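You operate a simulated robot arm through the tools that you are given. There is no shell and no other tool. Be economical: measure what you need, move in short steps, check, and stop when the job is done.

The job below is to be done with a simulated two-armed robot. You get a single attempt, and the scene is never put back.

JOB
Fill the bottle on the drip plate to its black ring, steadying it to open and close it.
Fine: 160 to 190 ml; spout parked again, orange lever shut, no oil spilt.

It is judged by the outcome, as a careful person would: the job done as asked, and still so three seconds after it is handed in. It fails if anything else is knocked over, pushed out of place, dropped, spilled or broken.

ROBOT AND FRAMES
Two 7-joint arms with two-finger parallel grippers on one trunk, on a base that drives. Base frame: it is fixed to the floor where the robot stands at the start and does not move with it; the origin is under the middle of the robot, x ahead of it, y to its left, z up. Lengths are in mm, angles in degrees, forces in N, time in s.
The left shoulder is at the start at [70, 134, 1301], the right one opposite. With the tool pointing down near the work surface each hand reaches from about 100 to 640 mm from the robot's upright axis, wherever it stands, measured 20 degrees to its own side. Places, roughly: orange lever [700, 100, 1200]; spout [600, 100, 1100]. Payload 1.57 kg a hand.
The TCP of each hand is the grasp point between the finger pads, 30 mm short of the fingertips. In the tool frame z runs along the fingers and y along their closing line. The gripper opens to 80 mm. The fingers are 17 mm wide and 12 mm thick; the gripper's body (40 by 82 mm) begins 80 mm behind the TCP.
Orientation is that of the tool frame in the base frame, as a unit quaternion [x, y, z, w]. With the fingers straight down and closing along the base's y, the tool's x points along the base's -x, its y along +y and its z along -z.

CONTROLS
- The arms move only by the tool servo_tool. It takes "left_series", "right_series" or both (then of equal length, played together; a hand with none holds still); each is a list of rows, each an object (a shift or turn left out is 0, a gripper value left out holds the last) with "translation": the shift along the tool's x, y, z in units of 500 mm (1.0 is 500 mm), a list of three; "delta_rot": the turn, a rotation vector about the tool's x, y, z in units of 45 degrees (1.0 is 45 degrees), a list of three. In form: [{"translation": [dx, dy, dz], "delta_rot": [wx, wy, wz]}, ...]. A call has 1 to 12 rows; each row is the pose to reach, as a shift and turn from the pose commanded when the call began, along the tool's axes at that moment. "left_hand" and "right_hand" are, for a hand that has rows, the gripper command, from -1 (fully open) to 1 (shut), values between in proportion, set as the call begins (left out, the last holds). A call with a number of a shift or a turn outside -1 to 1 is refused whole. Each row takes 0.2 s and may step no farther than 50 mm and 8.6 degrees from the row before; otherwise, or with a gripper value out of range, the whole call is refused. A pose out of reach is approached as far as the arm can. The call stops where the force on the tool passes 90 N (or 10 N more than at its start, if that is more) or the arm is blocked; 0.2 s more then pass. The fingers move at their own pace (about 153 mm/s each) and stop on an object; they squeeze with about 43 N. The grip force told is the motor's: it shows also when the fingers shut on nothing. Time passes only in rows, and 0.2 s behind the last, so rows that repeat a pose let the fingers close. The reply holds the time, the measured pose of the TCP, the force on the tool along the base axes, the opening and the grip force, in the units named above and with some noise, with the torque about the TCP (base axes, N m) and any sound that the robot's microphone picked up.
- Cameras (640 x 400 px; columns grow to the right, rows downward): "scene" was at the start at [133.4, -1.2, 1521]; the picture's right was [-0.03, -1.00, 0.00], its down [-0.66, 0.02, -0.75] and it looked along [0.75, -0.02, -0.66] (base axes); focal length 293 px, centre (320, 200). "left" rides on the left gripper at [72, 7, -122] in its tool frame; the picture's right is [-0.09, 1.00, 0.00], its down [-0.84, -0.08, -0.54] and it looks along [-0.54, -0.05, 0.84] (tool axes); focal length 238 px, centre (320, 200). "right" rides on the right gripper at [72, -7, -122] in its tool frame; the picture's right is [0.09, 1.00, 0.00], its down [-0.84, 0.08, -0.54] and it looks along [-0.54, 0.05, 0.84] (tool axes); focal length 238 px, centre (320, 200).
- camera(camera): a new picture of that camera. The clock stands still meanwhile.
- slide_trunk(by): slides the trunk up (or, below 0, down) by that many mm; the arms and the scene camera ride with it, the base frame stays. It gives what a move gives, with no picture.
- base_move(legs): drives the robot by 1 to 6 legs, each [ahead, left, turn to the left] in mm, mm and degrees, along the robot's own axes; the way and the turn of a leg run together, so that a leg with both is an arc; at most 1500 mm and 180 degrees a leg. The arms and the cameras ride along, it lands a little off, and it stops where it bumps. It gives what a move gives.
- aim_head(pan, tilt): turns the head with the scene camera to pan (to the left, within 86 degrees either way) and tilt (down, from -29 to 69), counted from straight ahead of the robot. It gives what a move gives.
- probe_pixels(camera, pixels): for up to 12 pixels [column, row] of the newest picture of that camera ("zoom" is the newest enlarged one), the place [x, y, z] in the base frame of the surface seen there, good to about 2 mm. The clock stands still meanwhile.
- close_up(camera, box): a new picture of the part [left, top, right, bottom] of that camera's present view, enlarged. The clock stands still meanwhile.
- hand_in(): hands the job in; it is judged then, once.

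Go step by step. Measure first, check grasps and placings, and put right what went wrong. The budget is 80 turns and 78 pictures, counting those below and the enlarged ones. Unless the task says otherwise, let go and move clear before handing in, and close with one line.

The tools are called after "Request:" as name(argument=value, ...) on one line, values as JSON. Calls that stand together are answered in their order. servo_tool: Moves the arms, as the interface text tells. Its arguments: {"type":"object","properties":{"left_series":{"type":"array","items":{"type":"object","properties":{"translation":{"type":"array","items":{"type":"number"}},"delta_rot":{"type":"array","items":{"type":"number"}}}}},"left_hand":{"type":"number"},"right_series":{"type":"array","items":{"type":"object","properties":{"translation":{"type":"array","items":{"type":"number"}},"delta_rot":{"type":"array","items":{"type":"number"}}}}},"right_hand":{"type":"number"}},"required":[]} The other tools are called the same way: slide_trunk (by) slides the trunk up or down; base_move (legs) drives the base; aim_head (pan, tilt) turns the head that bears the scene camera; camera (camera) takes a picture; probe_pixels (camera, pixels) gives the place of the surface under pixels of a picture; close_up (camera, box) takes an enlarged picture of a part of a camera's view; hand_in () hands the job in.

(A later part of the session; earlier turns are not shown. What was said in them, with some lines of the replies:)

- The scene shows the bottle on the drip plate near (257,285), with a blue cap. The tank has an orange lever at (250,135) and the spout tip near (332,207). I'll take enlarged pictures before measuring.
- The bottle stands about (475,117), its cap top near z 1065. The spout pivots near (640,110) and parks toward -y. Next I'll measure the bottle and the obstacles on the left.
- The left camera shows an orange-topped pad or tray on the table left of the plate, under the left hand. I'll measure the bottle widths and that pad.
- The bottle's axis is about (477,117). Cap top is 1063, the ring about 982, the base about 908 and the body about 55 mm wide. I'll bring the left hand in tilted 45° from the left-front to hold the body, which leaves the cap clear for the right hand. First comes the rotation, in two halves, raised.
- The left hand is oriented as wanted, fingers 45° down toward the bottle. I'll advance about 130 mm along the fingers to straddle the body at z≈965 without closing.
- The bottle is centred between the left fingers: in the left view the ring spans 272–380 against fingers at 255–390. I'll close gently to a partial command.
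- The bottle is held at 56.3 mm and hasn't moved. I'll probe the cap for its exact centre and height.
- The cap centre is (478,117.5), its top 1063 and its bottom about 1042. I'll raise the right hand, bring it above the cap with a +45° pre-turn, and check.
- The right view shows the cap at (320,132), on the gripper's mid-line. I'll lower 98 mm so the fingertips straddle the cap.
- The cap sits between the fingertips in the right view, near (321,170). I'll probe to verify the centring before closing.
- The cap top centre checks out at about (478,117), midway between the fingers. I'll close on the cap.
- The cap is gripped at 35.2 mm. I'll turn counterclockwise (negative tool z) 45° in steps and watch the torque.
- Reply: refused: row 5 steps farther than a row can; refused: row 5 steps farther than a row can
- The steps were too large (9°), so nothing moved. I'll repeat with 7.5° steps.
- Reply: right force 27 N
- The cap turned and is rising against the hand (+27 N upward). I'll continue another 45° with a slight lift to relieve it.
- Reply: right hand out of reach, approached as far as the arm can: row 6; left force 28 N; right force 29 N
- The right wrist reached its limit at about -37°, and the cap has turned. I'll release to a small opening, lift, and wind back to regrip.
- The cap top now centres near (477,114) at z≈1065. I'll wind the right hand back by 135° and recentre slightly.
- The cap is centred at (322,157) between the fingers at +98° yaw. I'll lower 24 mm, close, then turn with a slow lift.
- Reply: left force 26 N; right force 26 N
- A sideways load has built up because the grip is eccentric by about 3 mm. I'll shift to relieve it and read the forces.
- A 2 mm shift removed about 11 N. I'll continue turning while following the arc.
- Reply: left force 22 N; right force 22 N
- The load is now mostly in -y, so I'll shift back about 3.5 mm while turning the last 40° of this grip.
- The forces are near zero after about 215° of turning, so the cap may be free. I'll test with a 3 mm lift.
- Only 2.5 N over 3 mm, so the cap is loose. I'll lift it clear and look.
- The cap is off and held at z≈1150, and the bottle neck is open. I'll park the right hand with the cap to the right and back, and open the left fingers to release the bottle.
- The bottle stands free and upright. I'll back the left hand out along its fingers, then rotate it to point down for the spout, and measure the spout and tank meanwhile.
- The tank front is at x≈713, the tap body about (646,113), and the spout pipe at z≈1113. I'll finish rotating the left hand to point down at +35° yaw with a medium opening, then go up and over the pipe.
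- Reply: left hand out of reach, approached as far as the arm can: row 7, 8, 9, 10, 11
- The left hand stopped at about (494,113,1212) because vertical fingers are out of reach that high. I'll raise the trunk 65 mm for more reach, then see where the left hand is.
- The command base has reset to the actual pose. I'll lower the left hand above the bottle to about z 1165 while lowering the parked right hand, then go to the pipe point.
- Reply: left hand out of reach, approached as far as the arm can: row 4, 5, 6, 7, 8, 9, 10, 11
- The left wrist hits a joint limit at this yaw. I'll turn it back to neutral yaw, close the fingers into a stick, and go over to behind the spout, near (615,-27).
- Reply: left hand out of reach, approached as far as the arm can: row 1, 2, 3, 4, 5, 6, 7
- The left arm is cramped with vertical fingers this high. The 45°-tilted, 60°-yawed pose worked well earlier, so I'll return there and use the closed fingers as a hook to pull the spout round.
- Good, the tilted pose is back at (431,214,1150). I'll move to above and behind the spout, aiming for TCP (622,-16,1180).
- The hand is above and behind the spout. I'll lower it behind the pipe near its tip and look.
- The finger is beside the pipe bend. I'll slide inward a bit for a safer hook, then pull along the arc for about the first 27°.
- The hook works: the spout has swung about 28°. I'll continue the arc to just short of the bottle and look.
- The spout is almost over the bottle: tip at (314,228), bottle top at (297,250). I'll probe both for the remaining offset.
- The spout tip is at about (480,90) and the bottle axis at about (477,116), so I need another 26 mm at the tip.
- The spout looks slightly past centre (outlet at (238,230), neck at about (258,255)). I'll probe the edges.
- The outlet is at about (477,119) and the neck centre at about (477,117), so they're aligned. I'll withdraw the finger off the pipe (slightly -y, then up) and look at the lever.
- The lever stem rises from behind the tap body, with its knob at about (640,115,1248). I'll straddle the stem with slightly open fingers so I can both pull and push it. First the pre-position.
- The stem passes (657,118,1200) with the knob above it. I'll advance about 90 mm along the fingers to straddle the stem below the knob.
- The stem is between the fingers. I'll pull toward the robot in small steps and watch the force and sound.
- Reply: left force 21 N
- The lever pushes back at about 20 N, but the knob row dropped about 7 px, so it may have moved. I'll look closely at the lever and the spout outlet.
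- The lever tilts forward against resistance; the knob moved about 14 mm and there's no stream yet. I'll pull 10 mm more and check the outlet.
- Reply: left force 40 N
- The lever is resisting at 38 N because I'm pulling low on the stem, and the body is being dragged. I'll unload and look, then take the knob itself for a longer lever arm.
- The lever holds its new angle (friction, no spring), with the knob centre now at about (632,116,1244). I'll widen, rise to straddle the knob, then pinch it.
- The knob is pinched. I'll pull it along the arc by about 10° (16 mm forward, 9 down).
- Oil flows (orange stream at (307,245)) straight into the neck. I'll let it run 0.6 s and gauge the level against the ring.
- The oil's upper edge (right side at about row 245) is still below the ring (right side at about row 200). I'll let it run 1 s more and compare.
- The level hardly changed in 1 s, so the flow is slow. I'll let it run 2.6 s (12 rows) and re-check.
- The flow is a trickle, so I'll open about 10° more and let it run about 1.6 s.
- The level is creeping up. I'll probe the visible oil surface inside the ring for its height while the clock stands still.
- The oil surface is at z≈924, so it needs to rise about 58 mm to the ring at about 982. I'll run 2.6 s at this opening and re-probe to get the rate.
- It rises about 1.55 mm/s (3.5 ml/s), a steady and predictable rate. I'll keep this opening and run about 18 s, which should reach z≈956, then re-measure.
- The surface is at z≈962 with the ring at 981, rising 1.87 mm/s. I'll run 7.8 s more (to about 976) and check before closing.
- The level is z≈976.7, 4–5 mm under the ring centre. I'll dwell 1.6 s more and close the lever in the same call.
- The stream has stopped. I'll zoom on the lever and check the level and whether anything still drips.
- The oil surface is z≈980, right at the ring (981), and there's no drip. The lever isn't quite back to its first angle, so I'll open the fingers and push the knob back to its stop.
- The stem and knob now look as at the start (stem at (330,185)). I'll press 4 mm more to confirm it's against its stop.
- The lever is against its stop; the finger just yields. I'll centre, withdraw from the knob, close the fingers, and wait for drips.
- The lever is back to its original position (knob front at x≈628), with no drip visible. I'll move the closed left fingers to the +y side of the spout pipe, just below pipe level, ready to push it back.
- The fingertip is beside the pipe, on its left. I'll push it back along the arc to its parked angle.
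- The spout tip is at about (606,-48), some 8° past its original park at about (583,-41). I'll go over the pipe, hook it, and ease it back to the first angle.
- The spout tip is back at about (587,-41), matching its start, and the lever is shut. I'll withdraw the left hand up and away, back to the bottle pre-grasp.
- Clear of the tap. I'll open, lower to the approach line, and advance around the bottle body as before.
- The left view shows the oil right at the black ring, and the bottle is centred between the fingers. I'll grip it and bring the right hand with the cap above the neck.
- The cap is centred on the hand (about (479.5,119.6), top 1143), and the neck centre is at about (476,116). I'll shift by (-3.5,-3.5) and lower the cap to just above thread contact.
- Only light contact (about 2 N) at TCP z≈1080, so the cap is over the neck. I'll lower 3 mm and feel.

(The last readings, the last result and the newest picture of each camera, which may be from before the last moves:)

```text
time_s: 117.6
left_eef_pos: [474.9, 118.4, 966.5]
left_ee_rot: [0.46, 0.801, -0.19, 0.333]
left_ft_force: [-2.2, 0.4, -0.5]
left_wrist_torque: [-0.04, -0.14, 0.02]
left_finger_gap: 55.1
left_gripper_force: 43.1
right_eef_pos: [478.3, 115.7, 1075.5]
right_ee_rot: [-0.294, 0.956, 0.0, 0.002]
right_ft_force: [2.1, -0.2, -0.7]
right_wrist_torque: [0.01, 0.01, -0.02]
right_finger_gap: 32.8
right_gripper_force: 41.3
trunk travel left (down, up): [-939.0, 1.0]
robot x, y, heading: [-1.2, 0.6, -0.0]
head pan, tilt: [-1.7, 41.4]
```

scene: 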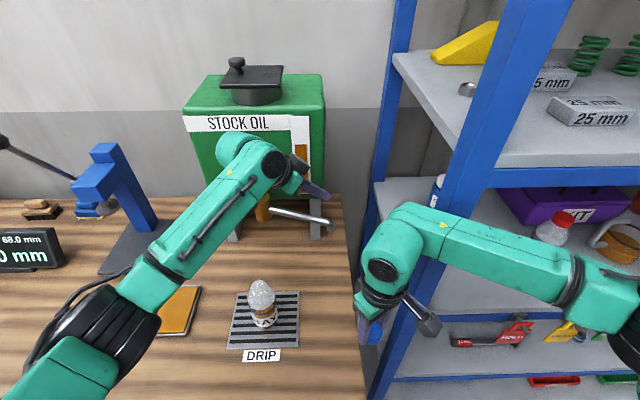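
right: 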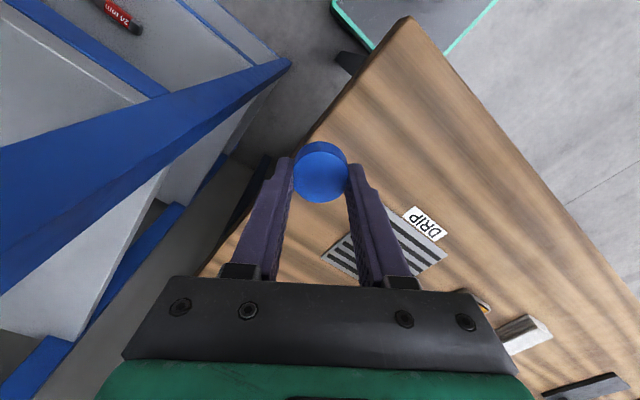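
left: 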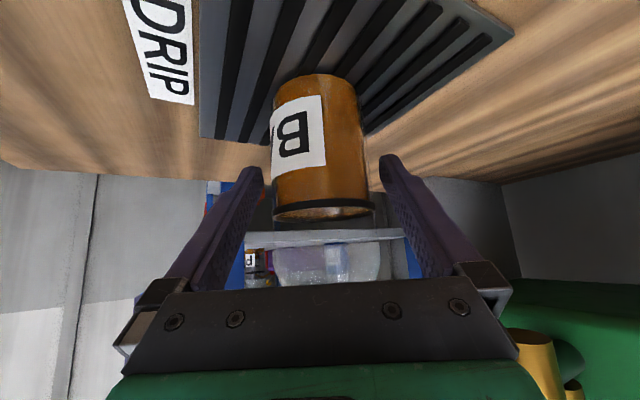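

There's no vertical contact yet. I'll lower 2.5 mm more.

Request:
servo_tool(right_series=[{"translation": [0, 0, 0.0025]}, {"translation": [0, 0, 0.005]}, {"translation": [0, 0, 0.005]}])

```text
time_s: 118.4
left_eef_pos: [475.0, 117.6, 966.9]
left_ee_rot: [0.462, 0.8, -0.192, 0.332]
left_ft_force: [-12.9, -7.4, 1.5]
left_wrist_torque: [0.43, -1.13, -0.06]
left_finger_gap: 54.7
left_gripper_force: 42.8
right_eef_pos: [477.6, 114.9, 1074.9]
right_ee_rot: [-0.294, 0.956, 0.001, 0.003]
right_ft_force: [15.2, 6.4, 2.4]
right_wrist_torque: [0.17, -0.45, -0.01]
right_finger_gap: 32.9
right_gripper_force: 41.2
trunk travel left (down, up): [-939.0, 1.0]
robot x, y, heading: [1.9, -1.4, 0.1]
head pan, tilt: [-1.7, 41.4]
```

A side load says to move about (+2.7,+1.1). I'll relieve it and begin turning clockwise, feeding slightly down.

Request:
servo_tool(right_series=[{"translation": [-0.0057, -0.0012, 0]}, {"translation": [-0.0057, -0.0012, 0.0003], "delta_rot": [0, 0, 0.167]}, {"translation": [-0.0057, -0.0012, 0.0006], "delta_rot": [0, 0, 0.333]}, {"translation": [-0.0057, -0.0012, 0.0009], "delta_rot": [0, 0, 0.5]}, {"translation": [-0.0057, -0.0012, 0.0012], "delta_rot": [0, 0, 0.667]}, {"translation": [-0.0057, -0.0012, 0.0015], "delta_rot": [0, 0, 0.833]}, {"translation": [-0.0057, -0.0012, 0.0018], "delta_rot": [0, 0, 1.0]}])

```text
time_s: 120.0
left_eef_pos: [475.4, 119.9, 966.0]
left_ee_rot: [0.461, 0.801, -0.189, 0.332]
left_ft_force: [13.0, 8.9, -17.4]
left_wrist_torque: [-1.17, 0.46, 0.15]
left_finger_gap: 55.1
left_gripper_force: 43.5
right_eef_pos: [479.6, 116.6, 1073.3]
right_ee_rot: [0.095, 0.995, 0.001, 0.0]
right_ft_force: [-10.0, -10.2, 29.0]
right_wrist_torque: [-0.33, 0.43, -0.04]
right_finger_gap: 32.8
right_gripper_force: 41.2
trunk travel left (down, up): [-939.0, 1.0]
robot x, y, heading: [-0.5, -0.8, -0.1]
head pan, tilt: [-1.7, 41.4]
```

The turn went on under some pressure (29 N). I'll trim sideways, ease up slightly, and turn another 45°.

Request:
servo_tool(right_series=[{"translation": [0.0028, -0.0042, -0.001]}, {"translation": [0.0028, -0.0042, -0.001], "delta_rot": [0, 0, 0.167]}, {"translation": [0.0028, -0.0042, -0.001], "delta_rot": [0, 0, 0.333]}, {"translation": [0.0028, -0.0042, -0.001], "delta_rot": [0, 0, 0.5]}, {"translation": [0.0028, -0.0042, -0.001], "delta_rot": [0, 0, 0.667]}, {"translation": [0.0028, -0.0042, -0.001], "delta_rot": [0, 0, 0.833]}, {"translation": [0.0028, -0.0042, -0.001], "delta_rot": [0, 0, 1.0]}])

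```text
time_s: 121.6
left_eef_pos: [474.8, 119.2, 967.4]
left_ee_rot: [0.461, 0.801, -0.19, 0.332]
left_ft_force: [6.8, 9.1, -14.0]
left_wrist_torque: [-0.59, 0.42, 0.05]
left_finger_gap: 55.0
left_gripper_force: 42.9
right_eef_pos: [477.7, 115.1, 1072.7]
right_ee_rot: [0.469, 0.883, 0.0, 0.001]
right_ft_force: [-7.3, -9.9, 22.3]
right_wrist_torque: [-0.27, 0.25, -0.02]
right_finger_gap: 32.9
right_gripper_force: 41.2
trunk travel left (down, up): [-939.0, 1.0]
robot x, y, heading: [-1.4, -1.1, 0.1]
head pan, tilt: [-1.7, 41.4]
```

Steady so far. I'll continue clockwise another 45°.

Request:
servo_tool(right_series=[{"translation": [-0.0014, -0.004, 0]}, {"translation": [-0.0014, -0.004, 0], "delta_rot": [0, 0, 0.167]}, {"translation": [-0.0014, -0.004, 0], "delta_rot": [0, 0, 0.333]}, {"translation": [-0.0014, -0.004, 0], "delta_rot": [0, 0, 0.5]}, {"translation": [-0.0014, -0.004, 0], "delta_rot": [0, 0, 0.667]}, {"translation": [-0.0014, -0.004, 0], "delta_rot": [0, 0, 0.833]}, {"translation": [-0.0014, -0.004, 0], "delta_rot": [0, 0, 1.0]}])

```text
time_s: 123.2
left_eef_pos: [476.2, 118.0, 967.2]
left_ee_rot: [0.462, 0.8, -0.192, 0.332]
left_ft_force: [-6.9, -2.1, -3.4]
left_wrist_torque: [0.3, -0.43, 0.03]
left_finger_gap: 54.8
left_gripper_force: 43.5
right_eef_pos: [477.7, 114.0, 1072.7]
right_ee_rot: [0.771, 0.637, 0.001, 0.001]
right_ft_force: [7.2, 1.2, 4.0]
right_wrist_torque: [-0.08, -0.25, -0.04]
right_finger_gap: 33.0
right_gripper_force: 41.2
trunk travel left (down, up): [-939.0, 1.0]
robot x, y, heading: [-0.5, 3.1, 0.0]
head pan, tilt: [-1.7, 41.4]
```

The vertical load fell away as it turned, so the thread is engaged. Now I'll regrip: release, lift, wind back 135°, lower and close.

Request:
servo_tool(right_series=[{"translation": [0, 0, 0]}, {"translation": [0, 0, 0]}, {"translation": [0, 0, -0.025]}, {"translation": [0, 0, -0.06]}], right_hand=-0.35)

Request:
servo_tool(right_series=[{"delta_rot": [0, 0, -0.167]}, {"delta_rot": [0, 0, -0.333]}, {"delta_rot": [0, 0, -0.5]}, {"delta_rot": [0, 0, -0.667]}, {"delta_rot": [0, 0, -0.833]}, {"delta_rot": [0, 0, -1.0]}])

Request:
servo_tool(right_series=[{"delta_rot": [0, 0, -0.167]}, {"delta_rot": [0, 0, -0.333]}, {"delta_rot": [0, 0, -0.5]}, {"delta_rot": [0, 0, -0.667]}, {"delta_rot": [0, 0, -0.833]}, {"delta_rot": [0, 0, -1.0]}])

Request:
servo_tool(right_series=[{"delta_rot": [0, 0, -0.167]}, {"delta_rot": [0, 0, -0.333]}, {"delta_rot": [0, 0, -0.5]}, {"delta_rot": [0, 0, -0.667]}, {"delta_rot": [0, 0, -0.833]}, {"delta_rot": [0, 0, -0.95]}, {"delta_rot": [0, 0, -0.95]}])

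Request:
close_up(camera="scene", box=[225, 220, 310, 320])

```text
time_s: 124.2
left_eef_pos: [474.7, 119.0, 966.6]
left_ee_rot: [0.46, 0.801, -0.191, 0.333]
left_ft_force: [0.2, -0.6, 0.8]
left_wrist_torque: [0.01, -0.01, -0.04]
left_finger_gap: 54.7
left_gripper_force: 43.5
right_eef_pos: [475.0, 111.3, 1103.6]
right_ee_rot: [0.77, 0.638, 0.001, -0.001]
right_ft_force: [-0.7, -0.4, 0.1]
right_wrist_torque: [0.02, 0.01, -0.02]
right_finger_gap: 54.0
right_gripper_force: 0.0
trunk travel left (down, up): [-939.0, 1.0]
robot x, y, heading: [-0.1, 2.5, 0.1]
head pan, tilt: [-1.7, 41.4]
```

```text
time_s: 125.6
left_eef_pos: [475.8, 118.7, 967.4]
left_ee_rot: [0.461, 0.8, -0.191, 0.333]
left_ft_force: [0.7, -0.3, 0.2]
left_wrist_torque: [0.02, 0.03, 0.0]
left_finger_gap: 54.9
left_gripper_force: 43.0
right_eef_pos: [476.6, 112.6, 1102.8]
right_ee_rot: [0.466, 0.885, 0.001, 0.0]
right_ft_force: [-0.1, -0.4, 0.1]
right_wrist_torque: [0.0, 0.0, -0.01]
right_finger_gap: 53.9
right_gripper_force: 0.1
trunk travel left (down, up): [-939.0, 1.0]
robot x, y, heading: [0.1, 0.6, 0.1]
head pan, tilt: [-1.7, 41.4]
```

```text
time_s: 127.0
left_eef_pos: [474.9, 119.5, 967.9]
left_ee_rot: [0.461, 0.8, -0.191, 0.333]
left_ft_force: [1.0, -0.5, 0.4]
left_wrist_torque: [0.01, -0.01, -0.02]
left_finger_gap: 55.1
left_gripper_force: 43.1
right_eef_pos: [476.8, 114.1, 1102.4]
right_ee_rot: [0.092, 0.996, 0.001, 0.0]
right_ft_force: [-0.3, 0.6, -0.1]
right_wrist_torque: [-0.01, 0.02, 0.02]
right_finger_gap: 54.1
right_gripper_force: 0.0
trunk travel left (down, up): [-939.0, 1.0]
robot x, y, heading: [1.2, -1.0, -0.2]
head pan, tilt: [-1.7, 41.4]
```

```text
time_s: 128.6
left_eef_pos: [475.9, 119.3, 968.1]
left_ee_rot: [0.461, 0.8, -0.191, 0.333]
left_ft_force: [0.6, 0.3, 0.7]
left_wrist_torque: [-0.02, 0.01, 0.02]
left_finger_gap: 55.1
left_gripper_force: 42.6
right_eef_pos: [477.5, 114.1, 1101.4]
right_ee_rot: [-0.276, 0.961, 0.0, 0.002]
right_ft_force: [0.0, 0.0, 0.2]
right_wrist_torque: [-0.02, 0.0, 0.02]
right_finger_gap: 54.0
right_gripper_force: 0.1
trunk travel left (down, up): [-939.0, 1.0]
robot x, y, heading: [-0.1, 3.7, -0.1]
head pan, tilt: [-1.7, 41.4]
```

```text
4.00 times, centred on (268, 270) of scene
```

zoom: 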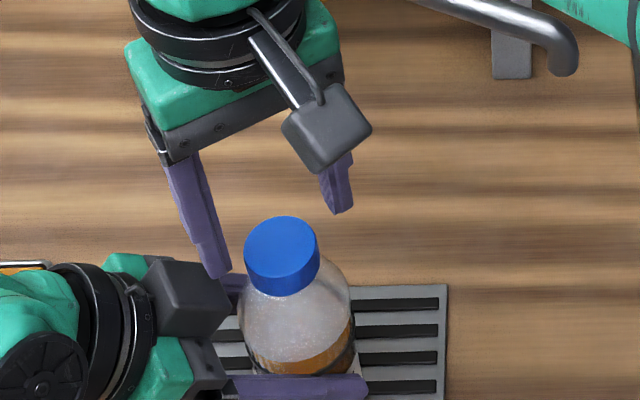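

Request:
probe_pixels(camera="zoom", pixels=[[281, 240], [248, 245], [314, 240], [281, 220], [283, 262], [283, 290], [262, 230], [300, 230]])

```text
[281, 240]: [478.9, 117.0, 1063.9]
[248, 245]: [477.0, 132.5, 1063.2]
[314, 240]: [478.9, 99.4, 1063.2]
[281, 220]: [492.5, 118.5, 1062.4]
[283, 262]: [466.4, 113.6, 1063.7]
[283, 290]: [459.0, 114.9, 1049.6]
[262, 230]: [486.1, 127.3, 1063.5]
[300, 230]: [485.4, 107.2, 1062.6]
```

The cap sits level, centred at (478,116) with its top at 1063.4, practically its original height. I'll regrip and tighten until it resists.

Request:
servo_tool(right_series=[{"translation": [-0.003, 0.0029, 0.03]}, {"translation": [-0.003, 0.0029, 0.058]}, {"translation": [-0.003, 0.0029, 0.058]}])

Request:
servo_tool(right_series=[{"translation": [0, 0, 0]}, {"translation": [0, 0, 0]}, {"translation": [0, 0, 0]}], right_hand=0.3)

Request:
servo_tool(right_series=[{"delta_rot": [0, 0, 0.167]}, {"delta_rot": [0, 0, 0.333]}, {"delta_rot": [0, 0, 0.5]}, {"delta_rot": [0, 0, 0.667]}, {"delta_rot": [0, 0, 0.833]}, {"delta_rot": [0, 0, 1.0]}])

```text
time_s: 129.3
left_eef_pos: [471.2, 120.8, 963.6]
left_ee_rot: [0.46, 0.803, -0.189, 0.328]
left_ft_force: [-3.4, 0.2, 8.4]
left_wrist_torque: [-0.87, 0.33, 0.03]
left_finger_gap: 54.9
left_gripper_force: 43.1
right_eef_pos: [472.1, 118.3, 1084.5]
right_ee_rot: [-0.276, 0.961, 0.008, 0.002]
right_ft_force: [-2.2, -6.7, 14.2]
right_wrist_torque: [0.19, 0.29, 0.16]
right_finger_gap: 49.9
right_gripper_force: 0.0
trunk travel left (down, up): [-939.0, 1.0]
robot x, y, heading: [1.4, -1.2, -0.0]
head pan, tilt: [-1.7, 41.4]
stopped in row 3 (right hand): the force on the tool passed its limit at 102 N (the readings are from after the stop); the commanded pose is now the measured one
```

```text
time_s: 130.1
left_eef_pos: [471.7, 121.0, 964.0]
left_ee_rot: [0.46, 0.804, -0.188, 0.328]
left_ft_force: [-5.1, -6.6, 22.6]
left_wrist_torque: [0.83, 0.41, 0.07]
left_finger_gap: 54.6
left_gripper_force: 42.4
right_eef_pos: [473.0, 118.4, 1082.5]
right_ee_rot: [-0.277, 0.961, 0.009, 0.002]
right_ft_force: [1.3, 5.4, -0.3]
right_wrist_torque: [0.14, -0.05, -0.02]
right_finger_gap: 33.0
right_gripper_force: 40.6
trunk travel left (down, up): [-939.0, 1.0]
robot x, y, heading: [0.6, -0.3, -0.1]
head pan, tilt: [-1.7, 41.4]
```

```text
time_s: 131.5
left_eef_pos: [472.0, 122.4, 964.3]
left_ee_rot: [0.46, 0.804, -0.187, 0.328]
left_ft_force: [-6.6, -5.5, 30.6]
left_wrist_torque: [0.37, 0.05, -0.27]
left_finger_gap: 55.0
left_gripper_force: 43.0
right_eef_pos: [474.5, 117.9, 1082.4]
right_ee_rot: [0.113, 0.994, 0.008, -0.001]
right_ft_force: [7.8, 4.5, -3.6]
right_wrist_torque: [0.17, -0.99, 0.35]
right_finger_gap: 32.8
right_gripper_force: 41.4
trunk travel left (down, up): [-939.0, 1.0]
robot x, y, heading: [3.0, -0.4, -0.3]
head pan, tilt: [-1.7, 41.4]
```

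The right finger bumped the left gripper on the way down, but the cap then gripped and turned 45°, with torque now building (0.35 N·m). I'll turn about 30° more to confirm it's tight.

Request:
servo_tool(right_series=[{"translation": [-0.0024, 0.0022, 0]}, {"translation": [-0.0024, 0.0022, 0], "delta_rot": [0, 0, 0.167]}, {"translation": [-0.0024, 0.0022, 0], "delta_rot": [0, 0, 0.333]}, {"translation": [-0.0024, 0.0022, 0], "delta_rot": [0, 0, 0.5]}, {"translation": [-0.0024, 0.0022, 0], "delta_rot": [0, 0, 0.667]}])

```text
time_s: 132.7
left_eef_pos: [471.0, 121.4, 963.4]
left_ee_rot: [0.46, 0.804, -0.186, 0.327]
left_ft_force: [1.3, 4.2, 26.3]
left_wrist_torque: [-1.04, 0.1, -0.76]
left_finger_gap: 55.0
left_gripper_force: 42.6
right_eef_pos: [475.2, 116.3, 1083.6]
right_ee_rot: [0.367, 0.93, 0.007, -0.003]
right_ft_force: [-0.7, -11.1, -1.3]
right_wrist_torque: [-0.42, 0.05, 0.79]
right_finger_gap: 35.0
right_gripper_force: 41.8
trunk travel left (down, up): [-939.0, 1.0]
robot x, y, heading: [1.3, -1.7, 0.2]
head pan, tilt: [-1.7, 41.4]
5 turns are left
```

The cap is tight (0.79 N·m). Now I'll release the cap, lift and park the right hand, then open the left fingers and back out.

Request:
servo_tool(right_series=[{"translation": [0, 0, 0]}, {"translation": [0, 0, 0]}, {"translation": [0, 0, -0.04]}, {"translation": [0, 0, -0.1]}, {"translation": [0, 0, -0.16]}, {"translation": [-0.025, -0.075, -0.16]}, {"translation": [-0.05, -0.15, -0.16]}, {"translation": [-0.075, -0.225, -0.16]}, {"translation": [-0.1, -0.3, -0.16]}, {"translation": [-0.125, -0.375, -0.16]}, {"translation": [-0.148, -0.45, -0.16]}], right_hand=-0.35)

Request:
servo_tool(left_series=[{"translation": [0, 0, 0]}, {"translation": [0, 0, 0]}, {"translation": [0, 0, 0]}], left_hand=-1)

Request:
camera(camera="scene")

```text
time_s: 135.1
left_eef_pos: [471.3, 122.1, 963.4]
left_ee_rot: [0.46, 0.805, -0.186, 0.327]
left_ft_force: [0.6, -0.7, 27.8]
left_wrist_torque: [-0.2, 0.11, 0.14]
left_finger_gap: 54.8
left_gripper_force: 42.8
right_eef_pos: [377.0, -101.4, 1159.1]
right_ee_rot: [0.366, 0.931, 0.009, -0.003]
right_ft_force: [-0.4, 0.0, 0.7]
right_wrist_torque: [0.02, -0.02, -0.02]
right_finger_gap: 53.9
right_gripper_force: 0.0
trunk travel left (down, up): [-939.0, 1.0]
robot x, y, heading: [2.3, -2.7, -0.1]
head pan, tilt: [-1.7, 41.4]
```

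```text
time_s: 135.9
left_eef_pos: [472.6, 123.3, 959.7]
left_ee_rot: [0.459, 0.805, -0.189, 0.324]
left_ft_force: [-0.3, -0.2, 0.1]
left_wrist_torque: [-0.02, -0.01, -0.01]
left_finger_gap: 80.2
left_gripper_force: 0.0
right_eef_pos: [379.0, -98.3, 1156.7]
right_ee_rot: [0.365, 0.931, 0.005, -0.005]
right_ft_force: [-0.4, 0.3, 0.5]
right_wrist_torque: [-0.01, -0.02, 0.0]
right_finger_gap: 54.0
right_gripper_force: 0.0
trunk travel left (down, up): [-939.0, 1.0]
robot x, y, heading: [0.1, -0.2, 0.1]
head pan, tilt: [-1.7, 41.4]
```

```text
1 pictures are left
4 turns are left
```

scene: 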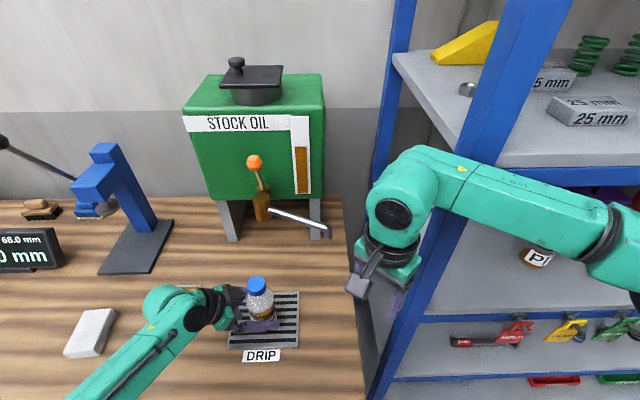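

The bottle stands capped, the spout is parked and the lever is shut. I'll back the left hand out along its fingers.

Request:
servo_tool(left_series=[{"translation": [0, 0, -0.03]}, {"translation": [0, 0, -0.07]}, {"translation": [0, 0, -0.13]}, {"translation": [0, 0, -0.2]}, {"translation": [0, 0, -0.28]}, {"translation": [0, 0, -0.34]}, {"translation": [0, 0, -0.34]}])

Request:
close_up(camera="scene", box=[200, 200, 320, 340])

Request:
probe_pixels(camera="zoom", pixels=[[308, 245], [308, 255], [290, 250], [322, 250], [308, 310], [320, 325]])

```text
time_s: 137.5
left_eef_pos: [413.4, 227.4, 1083.7]
left_ee_rot: [0.459, 0.805, -0.188, 0.325]
left_ft_force: [0.2, 0.3, 0.1]
left_wrist_torque: [-0.02, -0.01, 0.02]
left_finger_gap: 80.0
left_gripper_force: 0.1
right_eef_pos: [380.0, -99.2, 1157.9]
right_ee_rot: [0.366, 0.931, 0.007, -0.004]
right_ft_force: [-0.5, 0.5, 0.9]
right_wrist_torque: [0.01, 0.02, 0.01]
right_finger_gap: 53.7
right_gripper_force: 0.1
trunk travel left (down, up): [-939.0, 1.0]
robot x, y, heading: [0.2, 1.5, -0.1]
head pan, tilt: [-1.7, 41.4]
```

```text
2.86 times, centred on (260, 270) of scene
```

zoom: 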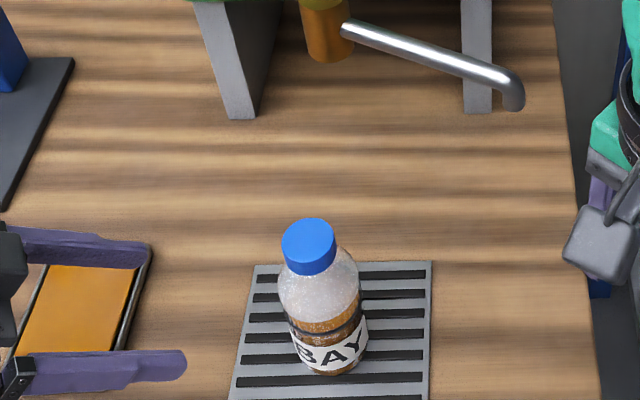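

```text
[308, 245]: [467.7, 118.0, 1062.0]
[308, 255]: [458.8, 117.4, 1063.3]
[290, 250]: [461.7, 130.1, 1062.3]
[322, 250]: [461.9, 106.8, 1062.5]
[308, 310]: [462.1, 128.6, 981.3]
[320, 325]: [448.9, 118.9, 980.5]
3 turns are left
```

The bottle stands upright on the plate, capped with its top at about 1062, and the oil is at about 981, level with the ring. The spout is parked, the lever is shut, nothing is spilt and both hands are clear, so I'm handing in.

Request:
hand_in()

```text
The job is handed in.
```

The bottle is filled to its black ring and capped tight on the drip plate. The spout is parked, the orange lever is shut and I saw no oil spilt. I judged the fill by the oil surface meeting the ring, and did not measure it in millilitres.
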